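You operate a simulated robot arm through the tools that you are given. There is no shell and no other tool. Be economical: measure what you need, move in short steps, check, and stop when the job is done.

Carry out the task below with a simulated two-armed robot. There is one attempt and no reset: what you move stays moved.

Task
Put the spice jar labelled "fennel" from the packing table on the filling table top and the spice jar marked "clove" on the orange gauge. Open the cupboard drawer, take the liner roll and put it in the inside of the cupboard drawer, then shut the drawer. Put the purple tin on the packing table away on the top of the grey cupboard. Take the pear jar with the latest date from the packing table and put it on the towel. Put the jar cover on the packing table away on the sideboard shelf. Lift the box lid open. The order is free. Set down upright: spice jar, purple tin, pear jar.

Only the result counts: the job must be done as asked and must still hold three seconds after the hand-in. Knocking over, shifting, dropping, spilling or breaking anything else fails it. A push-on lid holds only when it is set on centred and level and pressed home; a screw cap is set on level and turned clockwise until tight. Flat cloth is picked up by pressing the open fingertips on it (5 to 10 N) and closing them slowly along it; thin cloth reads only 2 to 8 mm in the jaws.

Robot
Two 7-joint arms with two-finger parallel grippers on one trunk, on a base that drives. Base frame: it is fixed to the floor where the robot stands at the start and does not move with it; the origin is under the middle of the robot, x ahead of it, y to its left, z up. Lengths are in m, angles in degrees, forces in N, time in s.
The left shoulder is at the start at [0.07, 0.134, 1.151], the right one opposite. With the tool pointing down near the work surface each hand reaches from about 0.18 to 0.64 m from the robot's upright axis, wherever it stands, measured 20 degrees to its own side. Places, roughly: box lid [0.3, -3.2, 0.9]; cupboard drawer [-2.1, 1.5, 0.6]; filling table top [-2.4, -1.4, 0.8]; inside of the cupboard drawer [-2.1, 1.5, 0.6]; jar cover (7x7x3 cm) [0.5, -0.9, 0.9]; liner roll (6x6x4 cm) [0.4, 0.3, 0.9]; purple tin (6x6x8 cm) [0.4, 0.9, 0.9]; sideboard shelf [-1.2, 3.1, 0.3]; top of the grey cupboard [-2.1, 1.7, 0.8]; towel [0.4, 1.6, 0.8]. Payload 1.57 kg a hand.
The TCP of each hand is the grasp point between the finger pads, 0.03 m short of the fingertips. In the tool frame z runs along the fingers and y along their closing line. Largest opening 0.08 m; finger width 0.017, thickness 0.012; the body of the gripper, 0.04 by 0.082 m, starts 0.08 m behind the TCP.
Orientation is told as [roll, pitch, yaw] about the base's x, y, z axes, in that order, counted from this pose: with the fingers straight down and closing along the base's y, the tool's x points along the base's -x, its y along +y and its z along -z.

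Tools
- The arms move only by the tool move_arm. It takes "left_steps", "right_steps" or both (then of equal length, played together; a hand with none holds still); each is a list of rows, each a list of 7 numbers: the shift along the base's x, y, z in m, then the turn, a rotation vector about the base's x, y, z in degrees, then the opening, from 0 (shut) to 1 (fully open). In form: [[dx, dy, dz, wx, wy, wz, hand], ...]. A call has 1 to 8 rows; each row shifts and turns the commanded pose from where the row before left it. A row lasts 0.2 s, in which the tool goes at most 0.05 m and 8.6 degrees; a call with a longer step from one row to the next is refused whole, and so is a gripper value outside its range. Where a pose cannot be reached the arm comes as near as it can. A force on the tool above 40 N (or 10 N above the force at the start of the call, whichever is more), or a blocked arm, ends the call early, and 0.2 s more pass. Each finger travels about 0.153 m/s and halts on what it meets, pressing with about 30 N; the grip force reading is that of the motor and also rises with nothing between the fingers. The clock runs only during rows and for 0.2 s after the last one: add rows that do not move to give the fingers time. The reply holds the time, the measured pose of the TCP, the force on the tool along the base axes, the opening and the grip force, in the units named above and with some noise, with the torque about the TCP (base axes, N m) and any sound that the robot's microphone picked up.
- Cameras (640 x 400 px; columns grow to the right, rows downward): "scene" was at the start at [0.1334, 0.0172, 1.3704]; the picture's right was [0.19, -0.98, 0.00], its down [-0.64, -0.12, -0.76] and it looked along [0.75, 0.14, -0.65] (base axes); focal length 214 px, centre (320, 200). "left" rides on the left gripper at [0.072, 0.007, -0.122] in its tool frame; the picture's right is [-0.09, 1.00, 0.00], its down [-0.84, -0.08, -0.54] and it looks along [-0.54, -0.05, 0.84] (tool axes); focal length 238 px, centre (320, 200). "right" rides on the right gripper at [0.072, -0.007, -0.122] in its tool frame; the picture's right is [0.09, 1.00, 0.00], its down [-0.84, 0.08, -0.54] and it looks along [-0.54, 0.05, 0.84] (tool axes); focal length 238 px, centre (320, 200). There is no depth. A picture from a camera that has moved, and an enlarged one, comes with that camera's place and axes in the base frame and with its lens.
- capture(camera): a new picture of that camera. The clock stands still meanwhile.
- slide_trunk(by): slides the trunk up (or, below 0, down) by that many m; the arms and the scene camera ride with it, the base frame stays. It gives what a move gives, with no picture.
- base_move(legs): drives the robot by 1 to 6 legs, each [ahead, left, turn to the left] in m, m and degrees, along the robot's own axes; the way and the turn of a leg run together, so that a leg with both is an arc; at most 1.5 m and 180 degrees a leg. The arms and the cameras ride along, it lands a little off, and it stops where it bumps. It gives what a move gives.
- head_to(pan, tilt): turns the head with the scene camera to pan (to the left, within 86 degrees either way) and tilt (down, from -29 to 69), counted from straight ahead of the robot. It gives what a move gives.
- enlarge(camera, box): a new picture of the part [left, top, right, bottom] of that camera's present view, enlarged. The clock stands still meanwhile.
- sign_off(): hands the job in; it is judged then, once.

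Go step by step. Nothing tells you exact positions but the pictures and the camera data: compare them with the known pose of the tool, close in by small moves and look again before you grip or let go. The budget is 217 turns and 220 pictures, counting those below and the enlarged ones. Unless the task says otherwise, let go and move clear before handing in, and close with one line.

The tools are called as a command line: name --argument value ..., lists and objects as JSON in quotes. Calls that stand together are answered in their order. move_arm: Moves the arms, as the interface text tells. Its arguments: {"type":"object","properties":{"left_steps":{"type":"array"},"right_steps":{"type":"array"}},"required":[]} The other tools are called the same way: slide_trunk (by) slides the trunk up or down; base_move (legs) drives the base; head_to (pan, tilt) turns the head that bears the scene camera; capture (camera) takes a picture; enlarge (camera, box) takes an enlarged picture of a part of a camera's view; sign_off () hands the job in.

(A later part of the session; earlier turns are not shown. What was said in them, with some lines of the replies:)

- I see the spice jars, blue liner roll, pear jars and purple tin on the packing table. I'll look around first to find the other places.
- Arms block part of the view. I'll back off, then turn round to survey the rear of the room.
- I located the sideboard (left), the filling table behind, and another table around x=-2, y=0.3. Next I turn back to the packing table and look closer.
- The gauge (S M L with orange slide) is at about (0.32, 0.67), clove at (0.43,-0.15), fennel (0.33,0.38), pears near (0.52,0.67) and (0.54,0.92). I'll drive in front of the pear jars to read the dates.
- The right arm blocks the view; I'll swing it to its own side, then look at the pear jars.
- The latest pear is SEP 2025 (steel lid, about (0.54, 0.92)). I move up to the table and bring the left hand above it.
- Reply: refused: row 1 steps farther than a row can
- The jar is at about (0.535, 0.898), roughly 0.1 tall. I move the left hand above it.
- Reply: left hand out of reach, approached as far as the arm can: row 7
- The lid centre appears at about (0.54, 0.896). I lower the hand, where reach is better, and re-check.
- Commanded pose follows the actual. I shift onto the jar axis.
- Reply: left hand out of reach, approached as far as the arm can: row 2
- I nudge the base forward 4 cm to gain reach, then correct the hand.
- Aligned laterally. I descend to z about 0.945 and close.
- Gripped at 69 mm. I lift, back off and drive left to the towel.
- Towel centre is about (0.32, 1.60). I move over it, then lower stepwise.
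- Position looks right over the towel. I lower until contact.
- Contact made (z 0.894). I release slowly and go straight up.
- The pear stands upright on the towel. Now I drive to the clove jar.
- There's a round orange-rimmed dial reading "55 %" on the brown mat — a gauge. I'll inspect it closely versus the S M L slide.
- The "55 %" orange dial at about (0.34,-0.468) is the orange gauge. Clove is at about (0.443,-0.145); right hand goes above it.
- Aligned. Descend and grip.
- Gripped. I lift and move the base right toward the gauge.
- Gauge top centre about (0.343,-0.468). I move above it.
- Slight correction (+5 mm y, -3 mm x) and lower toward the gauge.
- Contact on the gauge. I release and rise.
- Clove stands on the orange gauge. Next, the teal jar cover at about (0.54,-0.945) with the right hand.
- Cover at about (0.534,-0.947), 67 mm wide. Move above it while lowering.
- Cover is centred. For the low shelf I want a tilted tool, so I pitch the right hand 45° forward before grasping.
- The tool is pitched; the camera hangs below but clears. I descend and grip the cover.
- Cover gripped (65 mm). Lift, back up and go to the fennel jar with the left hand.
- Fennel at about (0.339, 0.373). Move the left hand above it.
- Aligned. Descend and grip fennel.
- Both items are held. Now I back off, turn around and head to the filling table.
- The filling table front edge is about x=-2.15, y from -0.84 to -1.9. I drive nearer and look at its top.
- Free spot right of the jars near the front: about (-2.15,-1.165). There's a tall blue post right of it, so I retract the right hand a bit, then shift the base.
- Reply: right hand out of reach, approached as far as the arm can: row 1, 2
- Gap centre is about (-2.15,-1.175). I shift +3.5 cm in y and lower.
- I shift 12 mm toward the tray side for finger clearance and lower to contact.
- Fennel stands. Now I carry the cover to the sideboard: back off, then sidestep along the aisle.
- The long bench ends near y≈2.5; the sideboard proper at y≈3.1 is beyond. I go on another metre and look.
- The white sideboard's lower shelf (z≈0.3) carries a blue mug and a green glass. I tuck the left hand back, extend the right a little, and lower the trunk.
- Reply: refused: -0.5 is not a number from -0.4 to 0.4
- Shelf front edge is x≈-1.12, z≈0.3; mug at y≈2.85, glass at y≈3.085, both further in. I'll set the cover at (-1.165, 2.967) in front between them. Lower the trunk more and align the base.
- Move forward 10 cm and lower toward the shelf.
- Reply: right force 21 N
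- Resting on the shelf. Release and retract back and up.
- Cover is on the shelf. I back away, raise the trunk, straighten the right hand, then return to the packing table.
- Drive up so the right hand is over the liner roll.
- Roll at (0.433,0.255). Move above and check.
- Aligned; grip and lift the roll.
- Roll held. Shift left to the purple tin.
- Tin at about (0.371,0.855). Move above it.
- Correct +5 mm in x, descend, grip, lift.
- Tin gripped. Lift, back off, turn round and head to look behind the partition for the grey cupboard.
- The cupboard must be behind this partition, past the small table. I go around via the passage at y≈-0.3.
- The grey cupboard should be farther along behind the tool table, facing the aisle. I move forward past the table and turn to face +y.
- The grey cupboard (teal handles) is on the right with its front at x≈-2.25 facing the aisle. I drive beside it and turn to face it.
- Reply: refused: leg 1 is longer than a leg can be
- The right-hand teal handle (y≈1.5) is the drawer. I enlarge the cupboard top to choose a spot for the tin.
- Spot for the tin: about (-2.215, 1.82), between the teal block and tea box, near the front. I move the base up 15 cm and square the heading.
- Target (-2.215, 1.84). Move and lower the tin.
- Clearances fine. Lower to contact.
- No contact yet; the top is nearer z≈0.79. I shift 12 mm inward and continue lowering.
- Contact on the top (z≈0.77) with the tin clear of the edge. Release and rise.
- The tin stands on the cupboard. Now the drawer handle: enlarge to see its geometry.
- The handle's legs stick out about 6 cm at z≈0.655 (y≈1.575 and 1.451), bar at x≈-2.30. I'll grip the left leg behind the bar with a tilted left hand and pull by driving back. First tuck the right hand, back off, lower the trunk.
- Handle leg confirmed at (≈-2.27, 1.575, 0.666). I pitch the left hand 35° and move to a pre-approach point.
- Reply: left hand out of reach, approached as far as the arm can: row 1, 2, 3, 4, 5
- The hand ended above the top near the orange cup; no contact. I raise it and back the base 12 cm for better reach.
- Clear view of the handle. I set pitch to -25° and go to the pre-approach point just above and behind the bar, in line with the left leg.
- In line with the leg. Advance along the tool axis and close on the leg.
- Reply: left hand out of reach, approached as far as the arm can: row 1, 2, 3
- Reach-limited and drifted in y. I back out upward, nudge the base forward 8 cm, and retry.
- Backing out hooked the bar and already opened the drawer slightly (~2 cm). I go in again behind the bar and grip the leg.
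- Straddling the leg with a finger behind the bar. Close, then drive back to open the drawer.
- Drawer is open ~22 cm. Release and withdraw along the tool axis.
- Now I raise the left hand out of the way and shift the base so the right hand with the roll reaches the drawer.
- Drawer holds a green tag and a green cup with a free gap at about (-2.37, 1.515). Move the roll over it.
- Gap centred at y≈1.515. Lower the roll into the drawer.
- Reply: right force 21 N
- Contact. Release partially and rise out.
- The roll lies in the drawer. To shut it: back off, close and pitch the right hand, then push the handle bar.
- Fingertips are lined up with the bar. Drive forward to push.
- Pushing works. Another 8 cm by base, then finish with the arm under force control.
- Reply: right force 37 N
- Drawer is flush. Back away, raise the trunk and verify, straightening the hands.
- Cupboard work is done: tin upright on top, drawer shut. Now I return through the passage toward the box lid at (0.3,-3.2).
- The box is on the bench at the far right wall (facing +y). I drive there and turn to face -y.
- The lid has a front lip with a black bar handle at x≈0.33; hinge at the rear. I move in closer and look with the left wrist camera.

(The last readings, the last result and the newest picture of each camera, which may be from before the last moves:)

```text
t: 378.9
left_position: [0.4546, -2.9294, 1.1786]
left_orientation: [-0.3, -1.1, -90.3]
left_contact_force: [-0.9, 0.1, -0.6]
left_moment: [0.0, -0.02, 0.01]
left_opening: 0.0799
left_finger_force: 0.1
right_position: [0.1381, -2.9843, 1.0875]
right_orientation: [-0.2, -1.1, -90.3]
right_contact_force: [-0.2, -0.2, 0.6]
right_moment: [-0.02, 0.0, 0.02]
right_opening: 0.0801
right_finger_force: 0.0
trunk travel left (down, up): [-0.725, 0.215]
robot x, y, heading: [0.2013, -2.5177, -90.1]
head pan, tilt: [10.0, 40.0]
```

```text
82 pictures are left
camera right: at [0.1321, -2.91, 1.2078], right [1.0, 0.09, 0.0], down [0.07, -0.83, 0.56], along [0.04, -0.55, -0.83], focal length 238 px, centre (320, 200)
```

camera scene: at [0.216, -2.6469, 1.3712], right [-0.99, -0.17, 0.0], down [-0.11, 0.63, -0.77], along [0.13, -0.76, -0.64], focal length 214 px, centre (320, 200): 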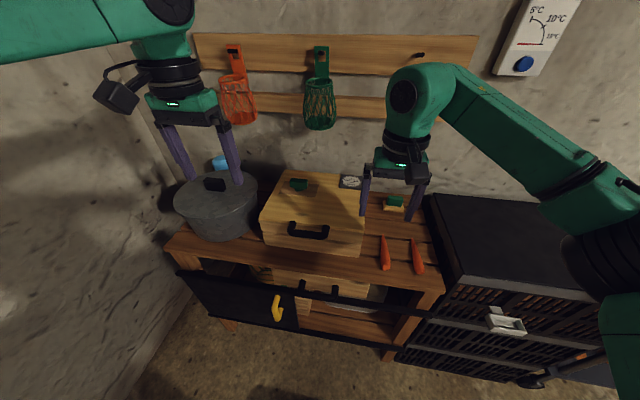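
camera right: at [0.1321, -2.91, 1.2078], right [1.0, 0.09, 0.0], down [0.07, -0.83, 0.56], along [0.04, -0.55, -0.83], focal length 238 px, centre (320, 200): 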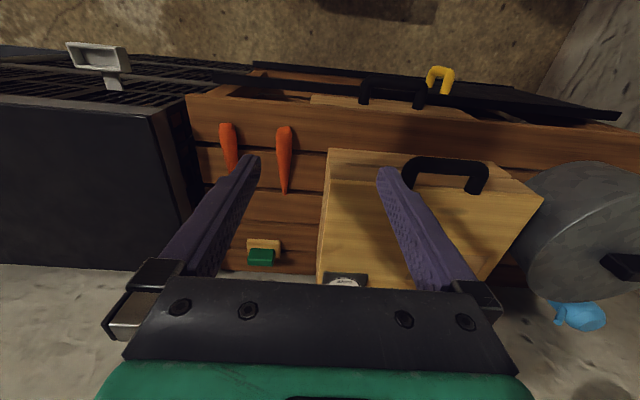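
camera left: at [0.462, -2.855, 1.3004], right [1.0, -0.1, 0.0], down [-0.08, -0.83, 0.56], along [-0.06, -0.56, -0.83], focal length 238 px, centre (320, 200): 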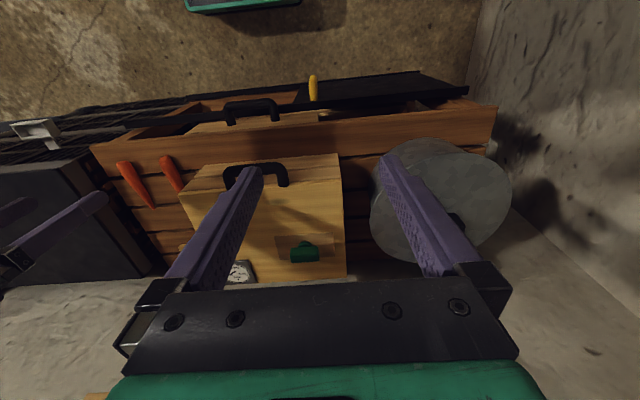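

Triangulated: handle bar centre ≈(0.322,-3.036,0.898), lid front edge y≈-3.075, top z≈0.91. I'll slip closed horizontal left fingers under the bar and lift along the arc. Back up a bit, then turn the hand horizontal.

base_move --legs '[[-0.1, 0, 0]]'

move_arm --left_steps '[[-0.016, -0.015, 0, -8, 0, 0, 0.5], [-0.016, -0.015, 0, -8, 0, 0, 0], [-0.016, -0.015, -0.01, -8, 0, 0, 0], [-0.017, -0.015, -0.02, -8, 0, 0, 0], [-0.017, -0.015, -0.02, -8, 0, 0, 0], [-0.017, -0.015, -0.02, -8, 0, 0, 0], [-0.017, -0.015, -0.02, -8, 0, 0, 0], [-0.016, -0.01, -0.02, -8, 0, 0, 0]]'

capture --camera "scene"

capture --camera "left"

```text
t: 380.1
left_position: [0.4546, -2.8312, 1.1786]
left_orientation: [-0.3, -1.0, -90.2]
left_contact_force: [-0.4, 0.5, -0.2]
left_moment: [0.03, 0.02, -0.04]
left_opening: 0.0801
left_finger_force: 0.0
right_position: [0.1381, -2.886, 1.0864]
right_orientation: [-0.2, -0.9, -90.2]
right_contact_force: [0.4, 1.2, -0.6]
right_moment: [-0.02, 0.04, -0.02]
right_opening: 0.0801
right_finger_force: 0.1
trunk travel left (down, up): [-0.725, 0.215]
robot x, y, heading: [0.2022, -2.4134, -90.0]
head pan, tilt: [10.0, 40.0]
```

```text
t: 381.9
left_position: [0.3237, -2.9451, 1.0683]
left_orientation: [0.2, -65.1, -90.5]
left_contact_force: [-0.2, 0.1, 0.2]
left_moment: [0.01, -0.02, -0.02]
left_opening: 0.0003
left_finger_force: 21.0
right_position: [0.1387, -2.8861, 1.0861]
right_orientation: [-0.2, -0.9, -90.3]
right_contact_force: [0.3, 0.6, -0.1]
right_moment: [0.01, -0.01, -0.02]
right_opening: 0.0803
right_finger_force: 0.0
trunk travel left (down, up): [-0.725, 0.215]
robot x, y, heading: [0.2021, -2.4142, -90.2]
head pan, tilt: [10.0, 40.0]
```

```text
81 pictures are left
camera scene: at [0.2165, -2.5481, 1.3711], right [-0.99, -0.17, 0.0], down [-0.11, 0.63, -0.77], along [0.13, -0.75, -0.64], focal length 214 px, centre (320, 200)
```

scene: 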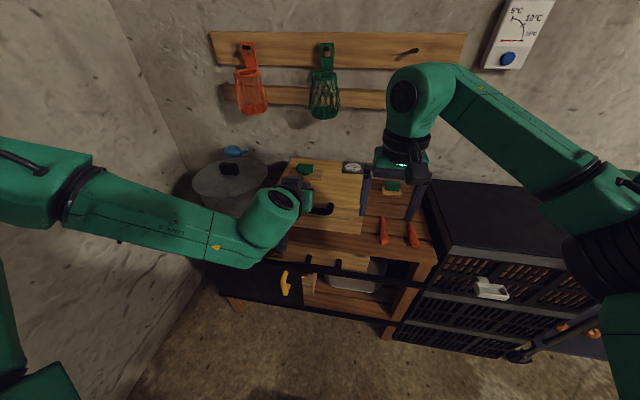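

```text
80 pictures are left
camera left: at [0.3315, -2.8039, 1.0544], right [1.0, -0.05, 0.08], down [-0.08, 0.14, 0.99], along [-0.06, -0.99, 0.13], focal length 238 px, centre (320, 200)
```

left: 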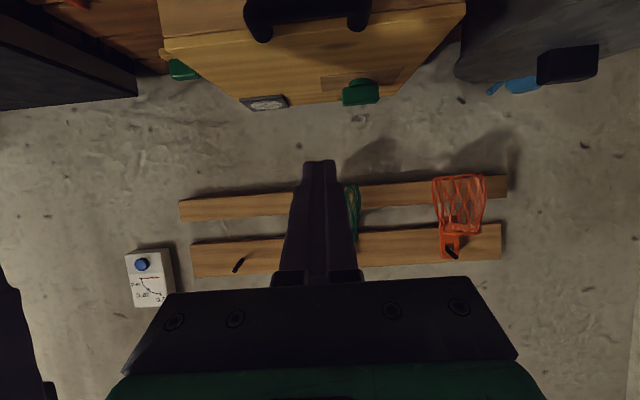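

Works well. I finish pitching to -81°, lower in front of the bar to z≈0.872.

move_arm --left_steps '[[0, 0, -0.02, -8, 0, 0, 0], [0, 0, -0.03, -8, 0, 0, 0], [0, -0.005, -0.04, 0, 0, 0, 0], [0, -0.005, -0.04, 0, 0, 0, 0], [0, -0.005, -0.04, 0, 0, 0, 0], [0, 0, -0.024, 0, 0, 0, 0], [0, 0, 0, 0, 0, 0, 0]]'

capture --camera "left"

enlarge --camera "scene" --box '[220, 140, 400, 252]'

```text
t: 383.5
left_position: [0.3698, -2.9444, 0.9402]
left_orientation: [1.4, -80.9, -91.8]
left_contact_force: [0.3, 0.6, 0.2]
left_moment: [-0.03, -0.02, -0.03]
left_opening: 0.0
left_finger_force: 21.5
left hand out of reach, approached as far as the arm can: row 4, 5, 6
right_position: [0.1385, -2.883, 1.0864]
right_orientation: [-0.2, -1.0, -90.3]
right_contact_force: [0.7, 0.3, -0.4]
right_moment: [0.0, 0.01, -0.03]
right_opening: 0.0799
right_finger_force: 0.1
trunk travel left (down, up): [-0.725, 0.215]
robot x, y, heading: [0.201, -2.4152, -90.2]
head pan, tilt: [10.0, 40.0]
```

```text
79 pictures are left
camera left: at [0.3785, -2.8123, 0.889], right [1.0, -0.02, 0.09], down [-0.08, 0.4, 0.91], along [-0.06, -0.91, 0.4], focal length 238 px, centre (320, 200)
```

left: 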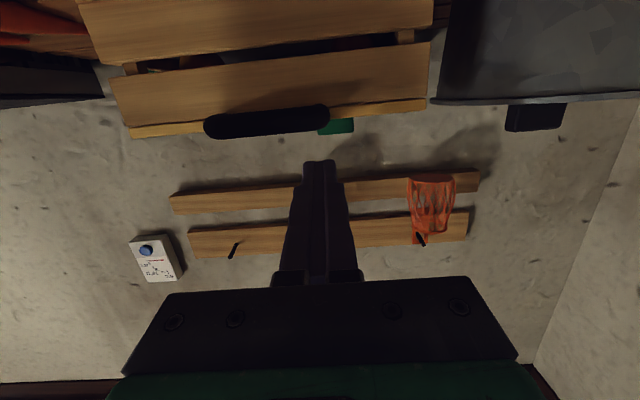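

```text
3.56 times, centred on (310, 196) of scene
camera zoom: at [0.2168, -2.5464, 1.3712], right [-0.99, -0.17, 0.0], down [-0.11, 0.63, -0.77], along [0.13, -0.76, -0.64], focal length 763 px, centre (356, 214)
```

zoom: 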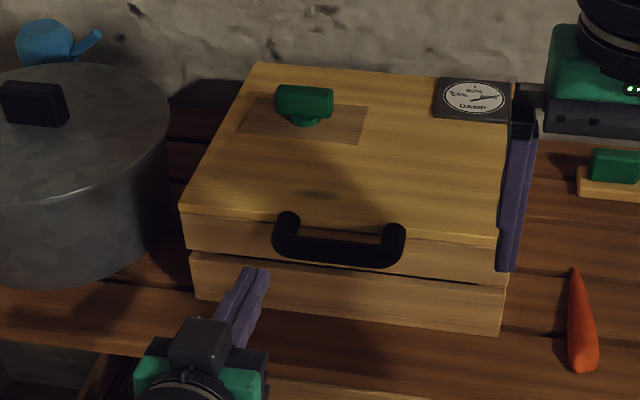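

The arm can't reach that low; I lower the trunk 12 cm and adjust.

slide_trunk --by -0.15

move_arm --left_steps '[[-0.02, 0, 0.02, 0, 0, 1.5, 0], [-0.028, 0, 0.02, 0, 0, 0, 0], [0, 0, 0.035, 0, 0, 0, 0], [0, 0, 0, 0, 0, 0, 0]]'

capture --camera "left"

enlarge --camera "scene" --box '[200, 140, 420, 277]'

```text
t: 385.2
left_position: [0.3698, -2.942, 0.7894]
left_orientation: [1.4, -80.8, -91.9]
left_contact_force: [-0.3, 0.2, 0.1]
left_moment: [-0.01, 0.05, 0.0]
left_opening: 0.0
left_finger_force: 21.7
right_position: [0.1389, -2.8836, 0.9364]
right_orientation: [-0.1, -1.0, -90.3]
right_contact_force: [-1.1, -0.4, 0.3]
right_moment: [-0.01, 0.01, -0.02]
right_opening: 0.0801
right_finger_force: 0.0
trunk travel left (down, up): [-0.575, 0.365]
robot x, y, heading: [0.2019, -2.4158, -90.3]
head pan, tilt: [10.0, 40.0]
```

```text
t: 386.2
left_position: [0.3228, -2.9424, 0.8663]
left_orientation: [1.8, -80.9, -90.6]
left_contact_force: [0.2, -0.4, -0.9]
left_moment: [0.01, -0.01, 0.01]
left_opening: 0.0
left_finger_force: 21.4
right_position: [0.138, -2.8847, 0.9363]
right_orientation: [-0.1, -1.0, -90.3]
right_contact_force: [0.0, -0.1, -0.1]
right_moment: [0.02, 0.03, -0.01]
right_opening: 0.08
right_finger_force: 0.0
trunk travel left (down, up): [-0.575, 0.365]
robot x, y, heading: [0.1999, -2.4135, -90.1]
head pan, tilt: [10.0, 40.0]
```

```text
77 pictures are left
camera left: at [0.3275, -2.8117, 0.8147], right [1.0, 0.0, 0.1], down [-0.09, 0.4, 0.91], along [-0.03, -0.92, 0.4], focal length 238 px, centre (320, 200)
```

left: 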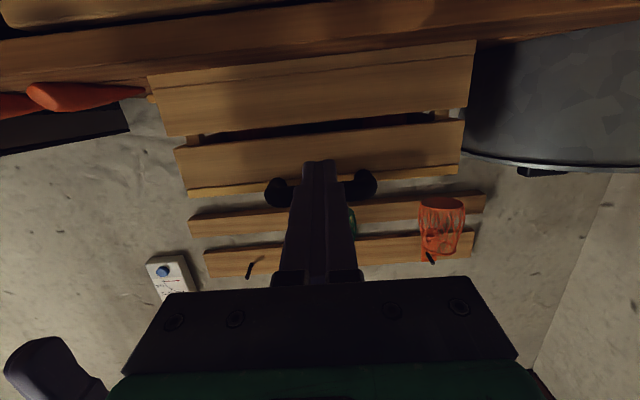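

```text
2.91 times, centred on (310, 208) of scene
camera zoom: at [0.2161, -2.547, 1.2211], right [-0.99, -0.17, 0.0], down [-0.11, 0.63, -0.77], along [0.13, -0.75, -0.64], focal length 624 px, centre (349, 175)
```

zoom: 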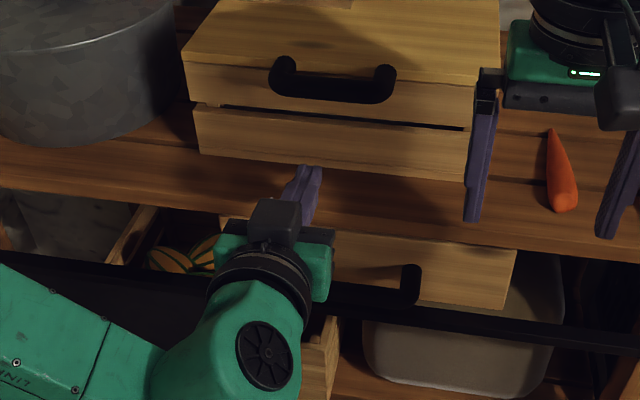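

Bar confirmed at z≈0.90, finger centred below. Slide forward under the bar.

move_arm --left_steps '[[0, -0.03, 0, 0, 0, 0, 0], [0, -0.03, 0, 0, 0, 0, 0], [0, -0.028, 0, 0, 0, 0, 0], [0, 0, 0, 0, 0, 0, 0]]'

capture --camera "left"

enlarge --camera "scene" --box '[200, 140, 420, 277]'

```text
t: 387.2
left_position: [0.3242, -3.029, 0.8688]
left_orientation: [1.2, -80.9, -90.1]
left_contact_force: [0.6, 0.0, 0.3]
left_moment: [-0.03, -0.02, 0.04]
left_opening: 0.0001
left_finger_force: 21.4
left hand out of reach, approached as far as the arm can: row 3
right_position: [0.1388, -2.8836, 0.9371]
right_orientation: [-0.1, -1.0, -90.2]
right_contact_force: [-0.3, 0.3, 0.2]
right_moment: [0.0, 0.02, -0.01]
right_opening: 0.0801
right_finger_force: 0.1
trunk travel left (down, up): [-0.575, 0.365]
robot x, y, heading: [0.202, -2.4155, -90.3]
head pan, tilt: [10.0, 40.0]
```

```text
75 pictures are left
camera left: at [0.3294, -2.8977, 0.817], right [1.0, 0.0, 0.09], down [-0.09, 0.4, 0.91], along [-0.04, -0.92, 0.4], focal length 238 px, centre (320, 200)
```

left: 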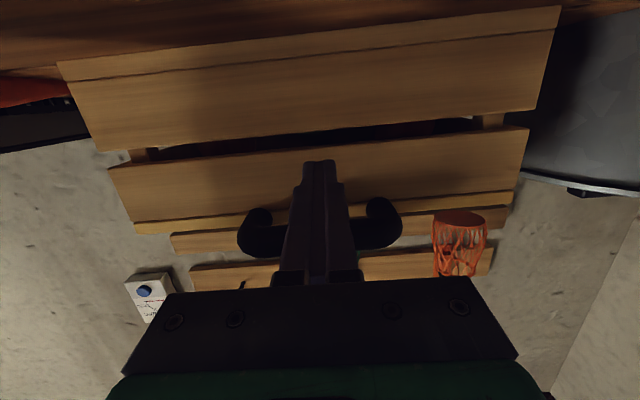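

```text
2.91 times, centred on (310, 208) of scene
camera zoom: at [0.2167, -2.5462, 1.2212], right [-0.99, -0.17, 0.0], down [-0.11, 0.63, -0.77], along [0.13, -0.76, -0.64], focal length 624 px, centre (349, 175)
```

zoom: 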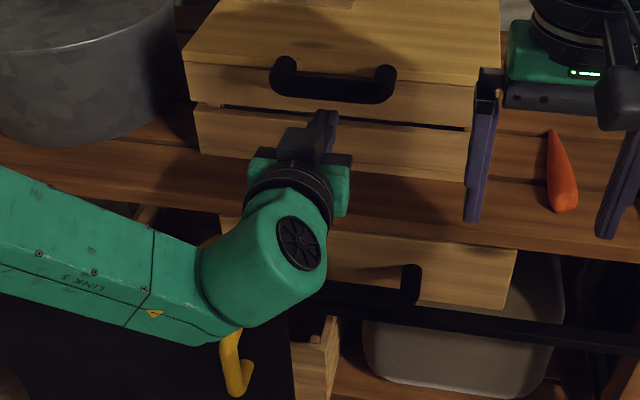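

Finger is under the bar but at reach limit. I retract, bring the base forward 12 cm, and go back under.

move_arm --left_steps '[[0, 0.03, 0, 0, 0, 0, 0], [0, 0.03, 0, 0, 0, 0, 0], [0, 0.03, 0, 0, 0, 0, 0], [0, 0.03, 0, 0, 0, 0, 0], [0, 0, 0, 0, 0, 0, 0]]'

base_move --legs '[[0.13, 0, 0]]'

capture --camera "left"

```text
t: 388.4
left_position: [0.3234, -2.9082, 0.8692]
left_orientation: [1.5, -80.9, -90.5]
left_contact_force: [-0.3, -0.3, 0.6]
left_moment: [-0.03, 0.01, 0.01]
left_opening: 0.0
left_finger_force: 20.9
right_position: [0.139, -2.8841, 0.9355]
right_orientation: [-0.2, -1.0, -90.3]
right_contact_force: [0.2, -0.2, -0.6]
right_moment: [0.0, 0.0, 0.0]
right_opening: 0.0799
right_finger_force: 0.0
trunk travel left (down, up): [-0.575, 0.365]
robot x, y, heading: [0.2051, -2.4124, -90.1]
head pan, tilt: [10.0, 40.0]
```

```text
t: 389.7
left_position: [0.3221, -3.039, 0.8686]
left_orientation: [1.3, -80.9, -90.4]
left_contact_force: [-0.9, 0.1, 0.2]
left_moment: [0.01, 0.01, 0.02]
left_opening: 0.0
left_finger_force: 21.0
right_position: [0.1379, -3.013, 0.9371]
right_orientation: [-0.1, -1.0, -90.4]
right_contact_force: [-0.5, 0.6, 0.7]
right_moment: [-0.03, 0.01, -0.04]
right_opening: 0.0801
right_finger_force: 0.1
trunk travel left (down, up): [-0.575, 0.365]
robot x, y, heading: [0.204, -2.5445, -90.4]
head pan, tilt: [10.0, 40.0]
```

```text
73 pictures are left
camera left: at [0.3271, -2.9067, 0.8173], right [1.0, 0.0, 0.09], down [-0.09, 0.4, 0.91], along [-0.04, -0.92, 0.4], focal length 238 px, centre (320, 200)
```

left: 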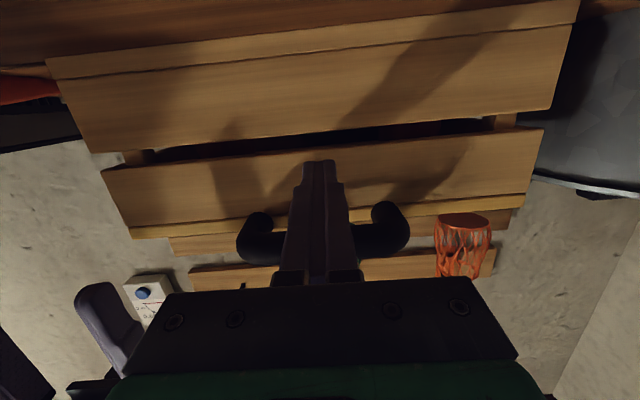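

Under the bar with the fingertips. Now lift along the arc, first small.

move_arm --left_steps '[[0, 0.006, 0.015, 0, 0, 0, 0], [0, 0, 0.02, 0, 0, 0, 0], [0, -0.003, 0.025, 0, 0, 0, 0], [0, -0.006, 0.03, 0, 0, 0, 0], [0, 0, 0, 0, 0, 0, 0]]'

capture --camera "scene"

capture --camera "left"

```text
t: 390.9
left_position: [0.324, -3.0395, 0.9583]
left_orientation: [1.4, -80.9, -90.3]
left_contact_force: [-0.1, 1.3, -1.5]
left_moment: [-0.02, -0.01, -0.02]
left_opening: 0.0
left_finger_force: 20.9
right_position: [0.1381, -3.0135, 0.9372]
right_orientation: [-0.3, -1.0, -90.4]
right_contact_force: [0.5, 0.6, -0.6]
right_moment: [-0.02, 0.02, -0.05]
right_opening: 0.0799
right_finger_force: 0.1
trunk travel left (down, up): [-0.575, 0.365]
robot x, y, heading: [0.2031, -2.5431, -90.5]
head pan, tilt: [10.0, 40.0]
```

```text
72 pictures are left
camera scene: at [0.2158, -2.6759, 1.2212], right [-0.99, -0.17, 0.0], down [-0.11, 0.63, -0.77], along [0.13, -0.76, -0.64], focal length 214 px, centre (320, 200)
```

scene: 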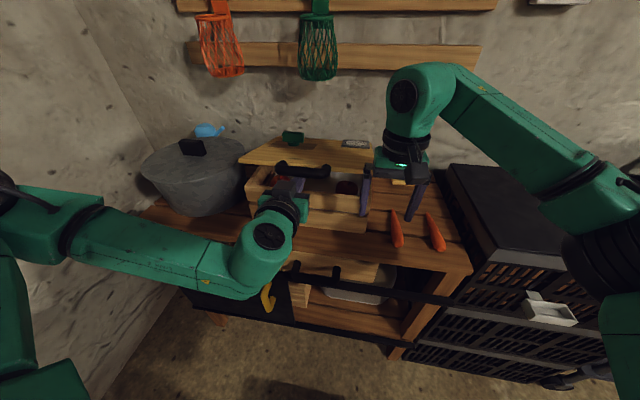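

```text
71 pictures are left
camera left: at [0.3289, -2.909, 0.9074], right [1.0, 0.0, 0.09], down [-0.09, 0.4, 0.91], along [-0.04, -0.92, 0.4], focal length 238 px, centre (320, 200)
```

left: 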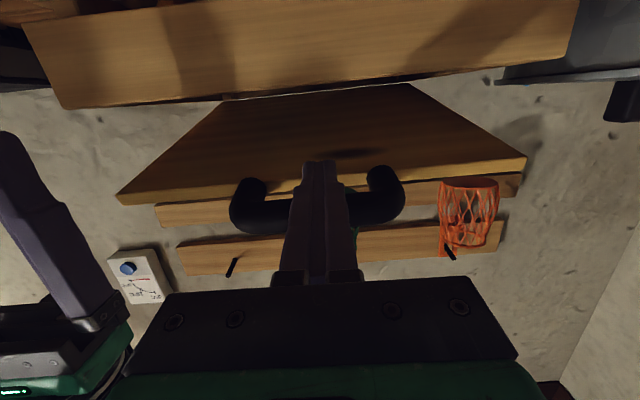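

The lid is rising nicely. Continue along the arc.

move_arm --left_steps '[[0, -0.009, 0.03, 0, 0, 0, 0], [0, -0.013, 0.03, 0, 0, 0, 0], [0, -0.018, 0.03, 0, 0, 0, 0], [0, -0.022, 0.03, 0, 0, 0, 0], [0, 0, 0, 0, 0, 0, 0]]'

capture --camera "scene"

capture --camera "left"

```text
t: 392.1
left_position: [0.3234, -3.1017, 1.0787]
left_orientation: [1.4, -80.8, -90.4]
left_contact_force: [0.4, -0.3, -1.9]
left_moment: [0.01, 0.06, -0.01]
left_opening: 0.0
left_finger_force: 21.4
right_position: [0.1368, -3.0142, 0.9359]
right_orientation: [-0.1, -1.1, -90.4]
right_contact_force: [-0.2, -0.7, -0.1]
right_moment: [-0.03, 0.01, 0.01]
right_opening: 0.0801
right_finger_force: 0.0
trunk travel left (down, up): [-0.575, 0.365]
robot x, y, heading: [0.2, -2.5401, -90.3]
head pan, tilt: [10.0, 40.0]
```

```text
70 pictures are left
camera scene: at [0.2158, -2.6763, 1.2212], right [-0.99, -0.17, 0.0], down [-0.11, 0.63, -0.77], along [0.13, -0.75, -0.64], focal length 214 px, centre (320, 200)
```

scene: 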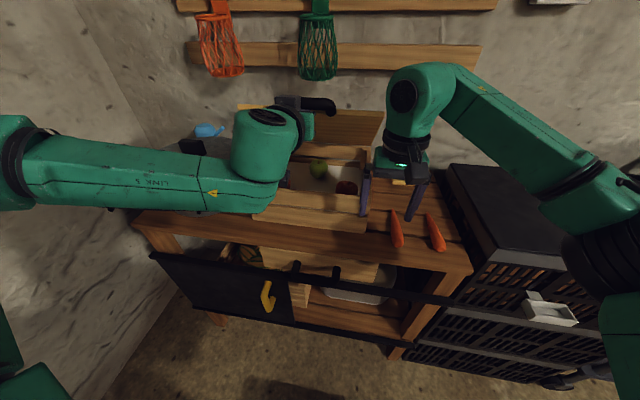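

```text
69 pictures are left
camera left: at [0.3282, -2.9713, 1.0276], right [1.0, 0.0, 0.09], down [-0.09, 0.4, 0.91], along [-0.04, -0.92, 0.4], focal length 238 px, centre (320, 200)
```

left: 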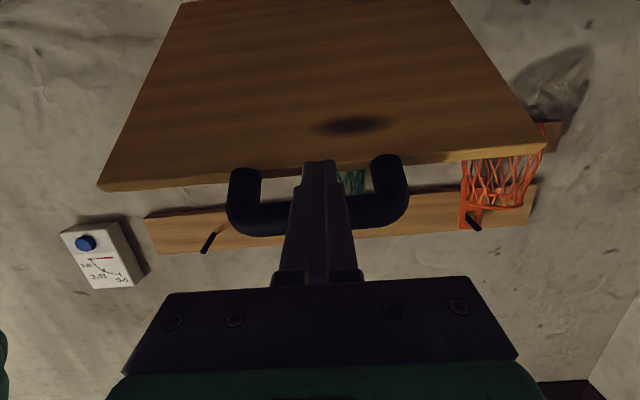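

Lid about 40° open. Continue the arc, checking reach.

move_arm --left_steps '[[0, -0.014, 0.015, 0, 0, 0, 0], [0, -0.016, 0.015, 0, 0, 0, 0], [0, -0.02, 0.015, 0, 0, 0, 0], [0, -0.022, 0.015, 0, 0, 0, 0], [0, 0, 0, 0, 0, 0, 0]]'

capture --camera "left"

capture --camera "right"

```text
t: 393.3
left_position: [0.3217, -3.1708, 1.1407]
left_orientation: [1.0, -81.2, -90.1]
left_contact_force: [3.9, 6.9, 8.4]
left_moment: [-0.2, 0.04, 0.06]
left_opening: 0.0
left_finger_force: 20.6
right_position: [0.1387, -3.0107, 0.9388]
right_orientation: [-0.1, -1.2, -90.3]
right_contact_force: [-0.5, -0.1, 0.0]
right_moment: [-0.01, 0.02, 0.02]
right_opening: 0.08
right_finger_force: 0.1
trunk travel left (down, up): [-0.575, 0.365]
robot x, y, heading: [0.2007, -2.5431, -90.4]
head pan, tilt: [10.0, 40.0]
```

```text
68 pictures are left
camera left: at [0.3272, -3.0394, 1.0894], right [1.0, 0.0, 0.09], down [-0.09, 0.41, 0.91], along [-0.03, -0.91, 0.41], focal length 238 px, centre (320, 200)
```

left: 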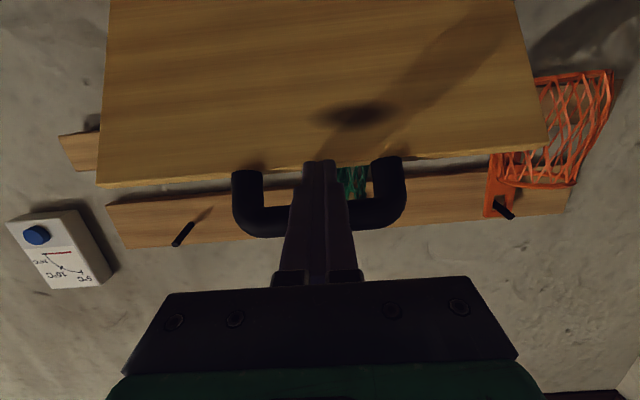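

```text
67 pictures are left
camera right: at [0.1324, -2.9356, 1.0595], right [1.0, 0.09, -0.01], down [0.07, -0.83, 0.56], along [0.04, -0.56, -0.83], focal length 238 px, centre (320, 200)
```

right: 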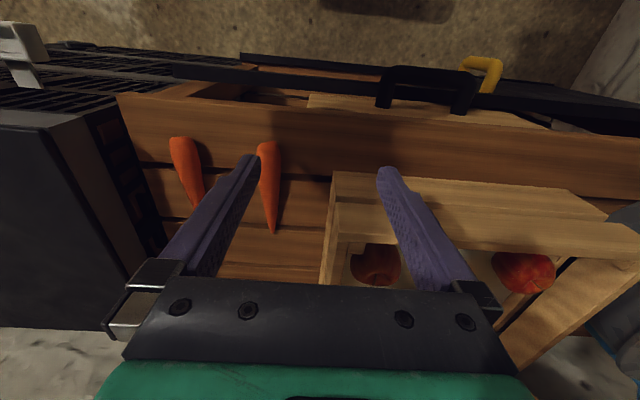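

Lid about 58° open. I alternate small lifts with base-forward nudges.

move_arm --left_steps '[[0, 0, 0.012, 0, 0, 0, 0], [0, 0, 0, 0, 0, 0, 0]]'

base_move --legs '[[0.05, 0, 0]]'

capture --camera "left"

capture --camera "scene"

```text
t: 393.9
left_position: [0.3203, -3.1745, 1.15]
left_orientation: [1.6, -80.9, -90.7]
left_contact_force: [-0.3, 0.6, 0.1]
left_moment: [-0.01, 0.01, 0.0]
left_opening: 0.0
left_finger_force: 21.5
right_position: [0.1365, -3.0134, 0.9372]
right_orientation: [-0.2, -1.1, -90.4]
right_contact_force: [-0.3, 0.5, -0.5]
right_moment: [0.02, 0.0, -0.01]
right_opening: 0.0798
right_finger_force: 0.0
trunk travel left (down, up): [-0.575, 0.365]
robot x, y, heading: [0.2024, -2.5426, -90.5]
head pan, tilt: [10.0, 40.0]
```

```text
t: 394.9
left_position: [0.3204, -3.2144, 1.1695]
left_orientation: [1.4, -83.1, -90.3]
left_contact_force: [0.9, 3.8, 13.4]
left_moment: [-0.31, -0.09, -0.17]
left_opening: 0.0
left_finger_force: 21.3
right_position: [0.1379, -3.0565, 0.939]
right_orientation: [-0.2, -1.2, -90.3]
right_contact_force: [0.3, -0.8, -0.1]
right_moment: [0.03, -0.01, 0.01]
right_opening: 0.0801
right_finger_force: 0.1
trunk travel left (down, up): [-0.575, 0.365]
robot x, y, heading: [0.2005, -2.5865, -90.3]
head pan, tilt: [10.0, 40.0]
stopped in leg 1: the force on the tool passed its limit (the readings are from after the stop); the commanded pose is now the measured one
```

```text
66 pictures are left
camera left: at [0.3253, -3.0849, 1.1131], right [1.0, 0.01, 0.09], down [-0.09, 0.44, 0.89], along [-0.04, -0.9, 0.44], focal length 238 px, centre (320, 200)
```

left: 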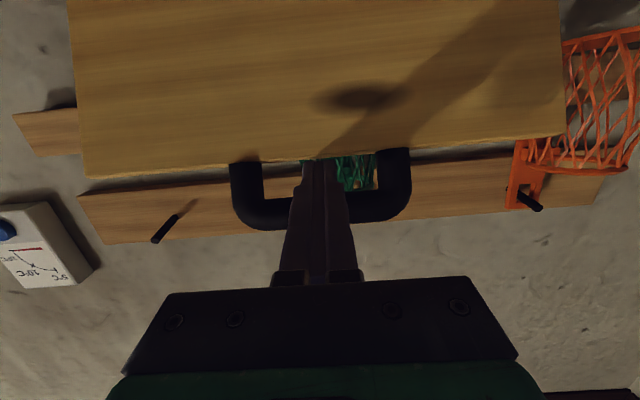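

```text
65 pictures are left
camera scene: at [0.2156, -2.7184, 1.2215], right [-0.99, -0.17, 0.0], down [-0.11, 0.63, -0.77], along [0.13, -0.76, -0.64], focal length 214 px, centre (320, 200)
```

scene: 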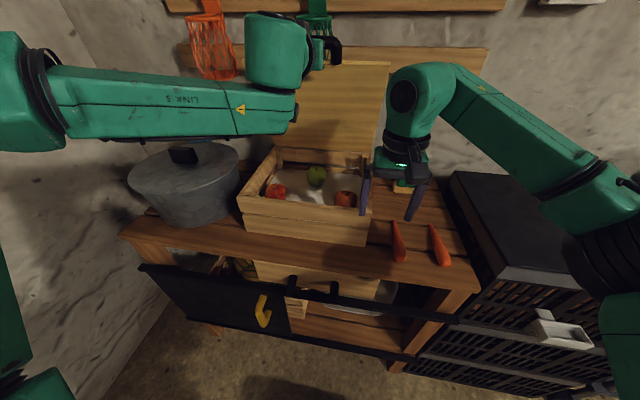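

Lid ~69°: the finger is rubbing the lid edge. I raise slightly and follow the arc up to ~80°.

move_arm --left_steps '[[0, 0, 0.01, 0, 0, 0, 0], [0, -0.01, 0.01, 0, 0, 0, 0], [0, -0.012, 0.008, 0, 0, 0, 0], [0, -0.012, 0.006, 0, 0, 0, 0], [0, 0, 0, 0, 0, 0, 0]]'

capture --camera "left"

capture --camera "scene"

```text
t: 396.1
left_position: [0.3221, -3.2612, 1.1891]
left_orientation: [1.5, -81.6, -90.4]
left_contact_force: [-2.9, -5.8, -28.7]
left_moment: [0.37, -0.02, 0.05]
left_opening: 0.0001
left_finger_force: 21.2
right_position: [0.1362, -3.0648, 0.9328]
right_orientation: [-0.2, -0.6, -90.3]
right_contact_force: [0.4, -0.1, 0.5]
right_moment: [0.01, 0.01, 0.02]
right_opening: 0.0799
right_finger_force: 0.0
trunk travel left (down, up): [-0.575, 0.365]
robot x, y, heading: [0.203, -2.5849, -90.4]
head pan, tilt: [10.0, 40.0]
```

```text
64 pictures are left
camera left: at [0.3256, -3.1298, 1.1357], right [1.0, 0.01, 0.1], down [-0.09, 0.41, 0.91], along [-0.03, -0.91, 0.41], focal length 238 px, centre (320, 200)
```

left: 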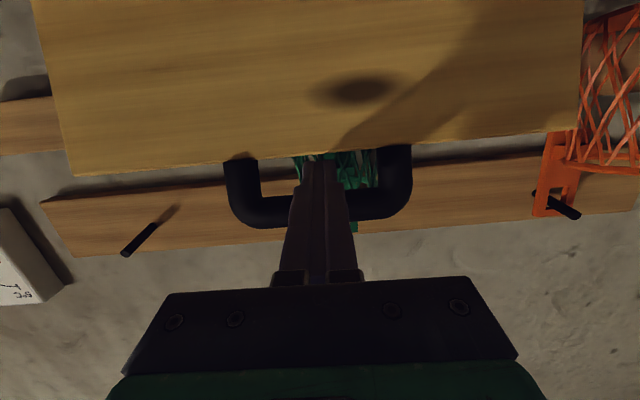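

```text
63 pictures are left
camera scene: at [0.2157, -2.7296, 1.2199], right [-0.99, -0.17, 0.0], down [-0.11, 0.64, -0.76], along [0.13, -0.75, -0.65], focal length 214 px, centre (320, 200)
```

scene: 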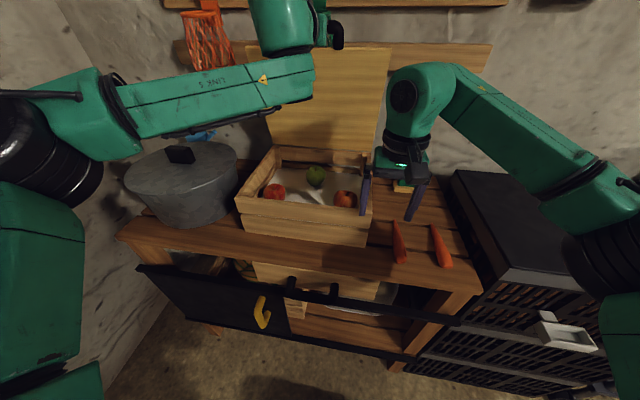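

Lid ~77°. I lower the finger 1.5 cm as a test to see whether the lid stays by itself.

move_arm --left_steps '[[0, 0, -0.008, 0, 0, 0, 0], [0, 0.005, -0.008, 0, 0, 0, 0], [0, 0, 0, 0, 0, 0, 0], [0, 0, 0, 0, 0, 0, 0]]'

capture --camera "left"

```text
t: 397.1
left_position: [0.3203, -3.2451, 1.1829]
left_orientation: [1.0, -82.7, -90.0]
left_contact_force: [-0.6, 0.4, -1.0]
left_moment: [-0.03, 0.01, 0.03]
left_opening: 0.0
left_finger_force: 21.4
right_position: [0.1382, -3.0576, 0.9363]
right_orientation: [-0.3, -1.2, -90.3]
right_contact_force: [-0.3, -0.2, 0.2]
right_moment: [-0.01, 0.01, 0.01]
right_opening: 0.0798
right_finger_force: 0.0
trunk travel left (down, up): [-0.575, 0.365]
robot x, y, heading: [0.2029, -2.5871, -90.3]
head pan, tilt: [10.0, 40.0]
```

```text
62 pictures are left
camera left: at [0.3252, -3.116, 1.128], right [1.0, 0.01, 0.09], down [-0.09, 0.43, 0.9], along [-0.04, -0.9, 0.43], focal length 238 px, centre (320, 200)
```

left: 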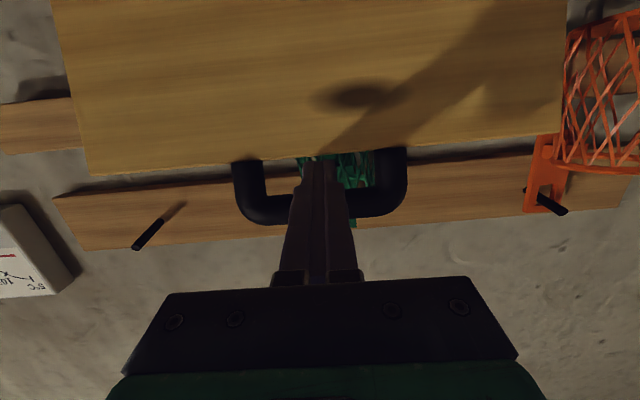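

move_arm --left_steps '[[0, 0.012, -0.006, 0, 0, 0, 0], [0, 0.012, -0.006, 0, 0, 0, 0], [0, 0, 0, 0, 0, 0, 0], [0, 0, 0, 0, 0, 0, 0]]'

capture --camera "left"

```text
t: 398.1
left_position: [0.3216, -3.2226, 1.1706]
left_orientation: [1.2, -82.6, -90.1]
left_contact_force: [-1.0, 1.1, -0.7]
left_moment: [-0.01, 0.01, -0.01]
left_opening: 0.0002
left_finger_force: 21.3
right_position: [0.1377, -3.0579, 0.9373]
right_orientation: [-0.2, -1.1, -90.3]
right_contact_force: [-0.8, -0.2, 0.1]
right_moment: [-0.02, 0.01, 0.0]
right_opening: 0.0798
right_finger_force: 0.0
trunk travel left (down, up): [-0.575, 0.365]
robot x, y, heading: [0.2024, -2.5837, -90.3]
head pan, tilt: [10.0, 40.0]
```

```text
61 pictures are left
camera left: at [0.3258, -3.0925, 1.115], right [1.0, 0.01, 0.09], down [-0.09, 0.43, 0.9], along [-0.04, -0.9, 0.43], focal length 238 px, centre (320, 200)
```

left: 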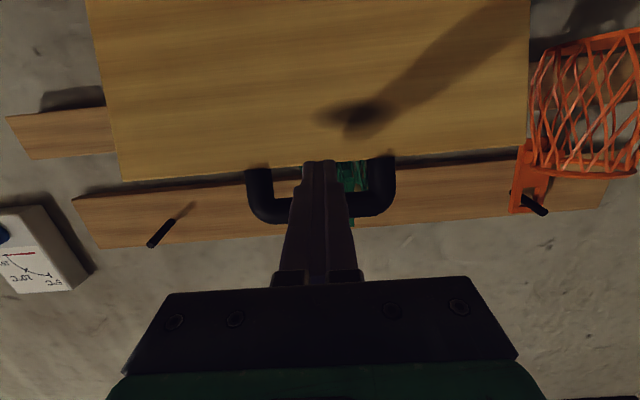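

The lid stays up by itself. I withdraw the finger fully and look at the angle.

move_arm --left_steps '[[0, 0.03, 0, 0, 0, 0, 0], [0, 0.04, 0, 0, 0, 0, 0], [0, 0.04, -0.02, 0, 0, 0, 0], [0, 0.02, -0.02, 0, 0, 0, 0], [0, 0, 0, 0, 0, 0, 0]]'

capture --camera "left"

capture --camera "scene"

```text
t: 399.3
left_position: [0.322, -3.0931, 1.129]
left_orientation: [1.1, -82.7, -89.9]
left_contact_force: [-0.4, -0.9, 0.6]
left_moment: [-0.01, 0.04, -0.03]
left_opening: 0.0001
left_finger_force: 21.8
right_position: [0.1369, -3.0593, 0.937]
right_orientation: [-0.2, -1.1, -90.3]
right_contact_force: [-0.7, -0.3, -0.1]
right_moment: [-0.02, -0.01, -0.04]
right_opening: 0.0801
right_finger_force: 0.0
trunk travel left (down, up): [-0.575, 0.365]
robot x, y, heading: [0.1987, -2.5877, -90.5]
head pan, tilt: [10.0, 40.0]
```

```text
60 pictures are left
camera left: at [0.3266, -2.9623, 1.0747], right [1.0, 0.01, 0.09], down [-0.09, 0.43, 0.9], along [-0.03, -0.9, 0.43], focal length 238 px, centre (320, 200)
```

left: 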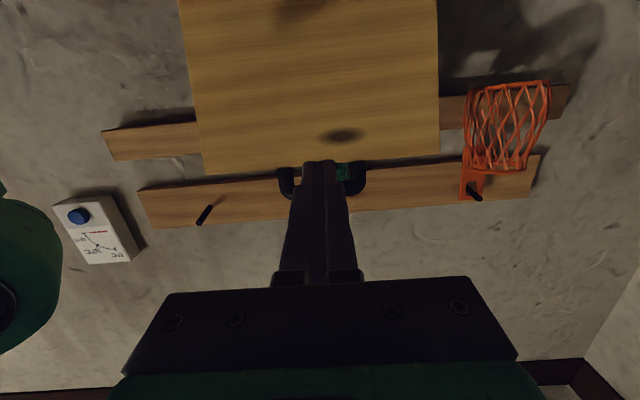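

```text
59 pictures are left
camera scene: at [0.2155, -2.7214, 1.2212], right [-0.99, -0.17, 0.0], down [-0.11, 0.63, -0.77], along [0.13, -0.76, -0.64], focal length 214 px, centre (320, 200)
```

scene: 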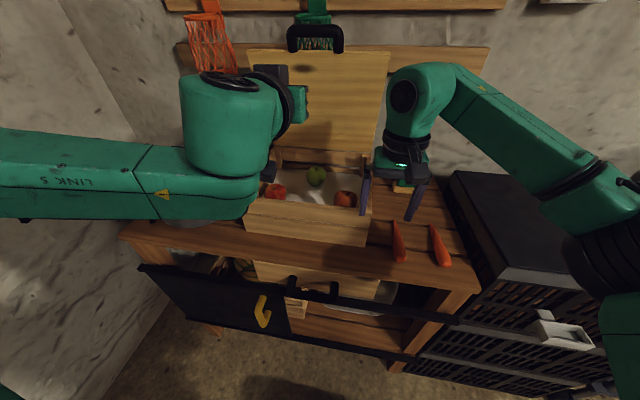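

The lid stands open. To be safe I'll nudge it a little further by pressing its underside near the top with the left fist; first raise the right hand clear.

move_arm --right_steps '[[-0.02, 0.02, 0.04, 0, 0, 0, 1], [-0.02, 0.03, 0.04, 0, 0, 0, 1], [0, 0.04, 0.03, 0, 0, 0, 1], [0, 0, 0, 0, 0, 0, 1]]'

base_move --legs '[[0.1, 0, 0]]'

move_arm --left_steps '[[0, -0.02, 0, 0, 0, 0, 0], [0, -0.02, 0, 0, 0, 0, 0], [0, -0.015, 0, 0, 0, 0, 0], [0, -0.015, 0, 0, 0, 0, 0], [0, 0, 0, 0, 0, 0, 0]]'

capture --camera "left"

```text
refused: row 2 steps farther than a row can; nothing moved
```

```text
t: 400.4
left_position: [0.3205, -3.1916, 1.1307]
left_orientation: [1.1, -82.6, -90.3]
left_contact_force: [0.0, -0.4, 0.5]
left_moment: [-0.01, 0.04, 0.01]
left_opening: 0.0004
left_finger_force: 22.2
right_position: [0.1353, -3.1568, 0.9362]
right_orientation: [-0.2, -1.1, -90.4]
right_contact_force: [-0.1, -0.2, 0.8]
right_moment: [0.02, -0.02, -0.01]
right_opening: 0.0797
right_finger_force: 0.0
trunk travel left (down, up): [-0.575, 0.365]
robot x, y, heading: [0.1984, -2.6846, -90.4]
head pan, tilt: [10.0, 40.0]
```

```text
t: 401.6
left_position: [0.3212, -3.2614, 1.1311]
left_orientation: [1.2, -82.6, -90.3]
left_contact_force: [-0.2, 0.3, -0.1]
left_moment: [0.01, 0.0, 0.01]
left_opening: 0.0002
left_finger_force: 21.0
right_position: [0.1364, -3.1558, 0.9377]
right_orientation: [-0.2, -1.1, -90.3]
right_contact_force: [-0.9, 0.0, -0.7]
right_moment: [-0.01, -0.02, 0.01]
right_opening: 0.0802
right_finger_force: 0.1
trunk travel left (down, up): [-0.575, 0.365]
robot x, y, heading: [0.1974, -2.6894, -90.4]
head pan, tilt: [10.0, 40.0]
```

```text
58 pictures are left
camera left: at [0.3261, -3.1324, 1.0761], right [1.0, 0.0, 0.09], down [-0.09, 0.43, 0.9], along [-0.04, -0.9, 0.43], focal length 238 px, centre (320, 200)
```

left: 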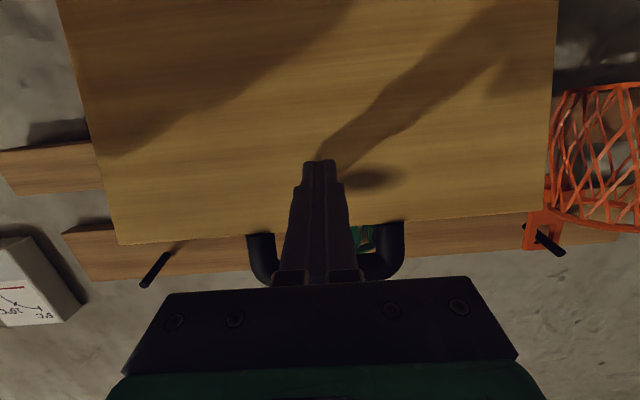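

Tip is just touching the underside. Push 2–3 cm more gently.

move_arm --left_steps '[[0, -0.01, 0, 0, 0, 0, 0], [0, -0.01, 0, 0, 0, 0, 0], [0, -0.01, 0, 0, 0, 0, 0], [0, 0, 0, 0, 0, 0, 0]]'

capture --camera "left"

```text
t: 402.3
left_position: [0.3201, -3.2726, 1.131]
left_orientation: [1.8, -82.6, -91.2]
left_contact_force: [3.6, 29.8, -1.8]
left_moment: [-0.05, 0.05, 0.07]
left_opening: 0.0001
left_finger_force: 21.4
right_position: [0.1391, -3.1485, 0.9415]
right_orientation: [-0.3, -1.5, -90.2]
right_contact_force: [0.1, 0.2, -0.4]
right_moment: [-0.02, 0.0, 0.01]
right_opening: 0.0799
right_finger_force: 0.1
trunk travel left (down, up): [-0.575, 0.365]
robot x, y, heading: [0.2041, -2.6848, -90.1]
head pan, tilt: [10.0, 40.0]
stopped in row 3 (left hand): the force on the tool passed its limit (the readings are from after the stop); the commanded pose is now the measured one
```

```text
57 pictures are left
camera left: at [0.3268, -3.1424, 1.0766], right [1.0, 0.0, 0.1], down [-0.09, 0.43, 0.9], along [-0.04, -0.9, 0.43], focal length 238 px, centre (320, 200)
```

left: 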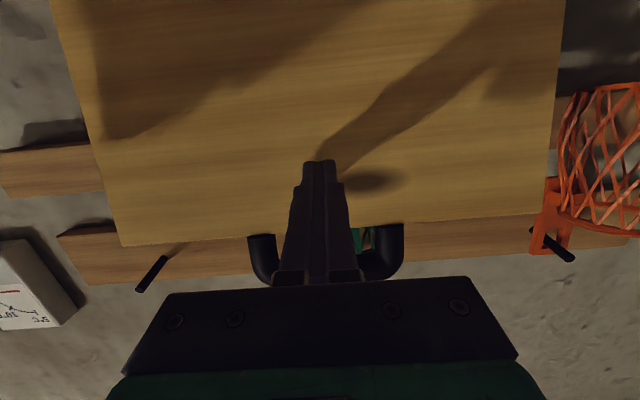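

The lid is at its stop — fully open. Withdraw and back away, then verify.

move_arm --left_steps '[[0, 0.03, 0, 0, 0, 0, 0], [0, 0.04, 0, 0, 0, 0, 0], [0, 0.04, 0, 0, 0, 0, 0]]'

base_move --legs '[[-0.5, 0, 0]]'

slide_trunk --by 0.15

head_to --pan 0 --tilt 30

capture --camera "scene"

```text
t: 403.1
left_position: [0.3184, -3.1728, 1.1271]
left_orientation: [2.3, -82.0, -91.8]
left_contact_force: [-0.3, -0.2, 0.6]
left_moment: [0.0, -0.02, 0.01]
left_opening: 0.0
left_finger_force: 21.3
right_position: [0.1373, -3.1562, 0.9363]
right_orientation: [-0.2, -1.1, -90.3]
right_contact_force: [0.3, -0.4, -1.1]
right_moment: [-0.01, 0.0, -0.02]
right_opening: 0.0803
right_finger_force: 0.1
trunk travel left (down, up): [-0.575, 0.365]
robot x, y, heading: [0.1989, -2.6848, -90.5]
head pan, tilt: [10.0, 40.0]
```

```text
t: 406.1
left_position: [0.3211, -2.6751, 1.1289]
left_orientation: [2.1, -82.0, -91.5]
left_contact_force: [0.3, -0.1, 0.4]
left_moment: [-0.02, -0.01, 0.0]
left_opening: 0.0
left_finger_force: 21.4
right_position: [0.1391, -2.6581, 0.9381]
right_orientation: [-0.2, -1.1, -90.5]
right_contact_force: [-0.1, -0.1, 0.2]
right_moment: [0.0, -0.04, 0.02]
right_opening: 0.0801
right_finger_force: 0.0
trunk travel left (down, up): [-0.575, 0.365]
robot x, y, heading: [0.2033, -2.1881, -90.7]
head pan, tilt: [10.0, 40.0]
```

```text
t: 407.8
left_position: [0.3222, -2.676, 1.2775]
left_orientation: [2.0, -82.0, -91.5]
left_contact_force: [0.1, 0.1, -1.0]
left_moment: [0.01, -0.01, -0.03]
left_opening: 0.0
left_finger_force: 21.4
right_position: [0.1388, -2.6579, 1.0878]
right_orientation: [-0.2, -1.1, -90.4]
right_contact_force: [0.3, 0.2, -0.2]
right_moment: [0.05, -0.01, 0.0]
right_opening: 0.0801
right_finger_force: 0.0
trunk travel left (down, up): [-0.725, 0.215]
robot x, y, heading: [0.2067, -2.1888, -90.3]
head pan, tilt: [10.0, 40.0]
```

```text
t: 408.6
left_position: [0.3217, -2.6748, 1.2779]
left_orientation: [2.2, -82.0, -91.5]
left_contact_force: [-0.3, 0.2, 0.4]
left_moment: [0.01, 0.0, 0.01]
left_opening: 0.0
left_finger_force: 20.9
right_position: [0.1385, -2.6575, 1.0885]
right_orientation: [-0.2, -1.2, -90.5]
right_contact_force: [-0.8, 0.3, 0.3]
right_moment: [0.03, 0.0, -0.02]
right_opening: 0.0801
right_finger_force: 0.1
trunk travel left (down, up): [-0.725, 0.215]
robot x, y, heading: [0.2032, -2.189, -90.5]
head pan, tilt: [0.0, 30.0]
```

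```text
56 pictures are left
camera scene: at [0.2036, -2.3278, 1.3865], right [-1.0, 0.01, 0.0], down [0.0, 0.5, -0.87], along [-0.01, -0.87, -0.5], focal length 214 px, centre (320, 200)
```

scene: 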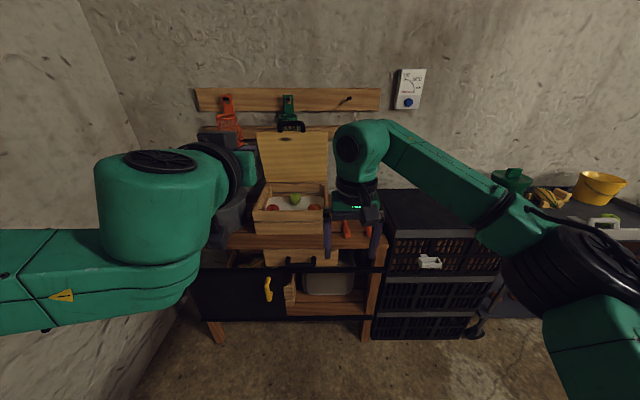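

The lid stays open, and I saw each of the other placements in position after I let go. Hands are clear, so I hand in.

sign_off

```text
The job is handed in.
```

I finished every item and handed the job in. The one judgement call was the orange gauge: I took it to be the round orange-rimmed dial reading "55 %", not the S M L slide on the same table.
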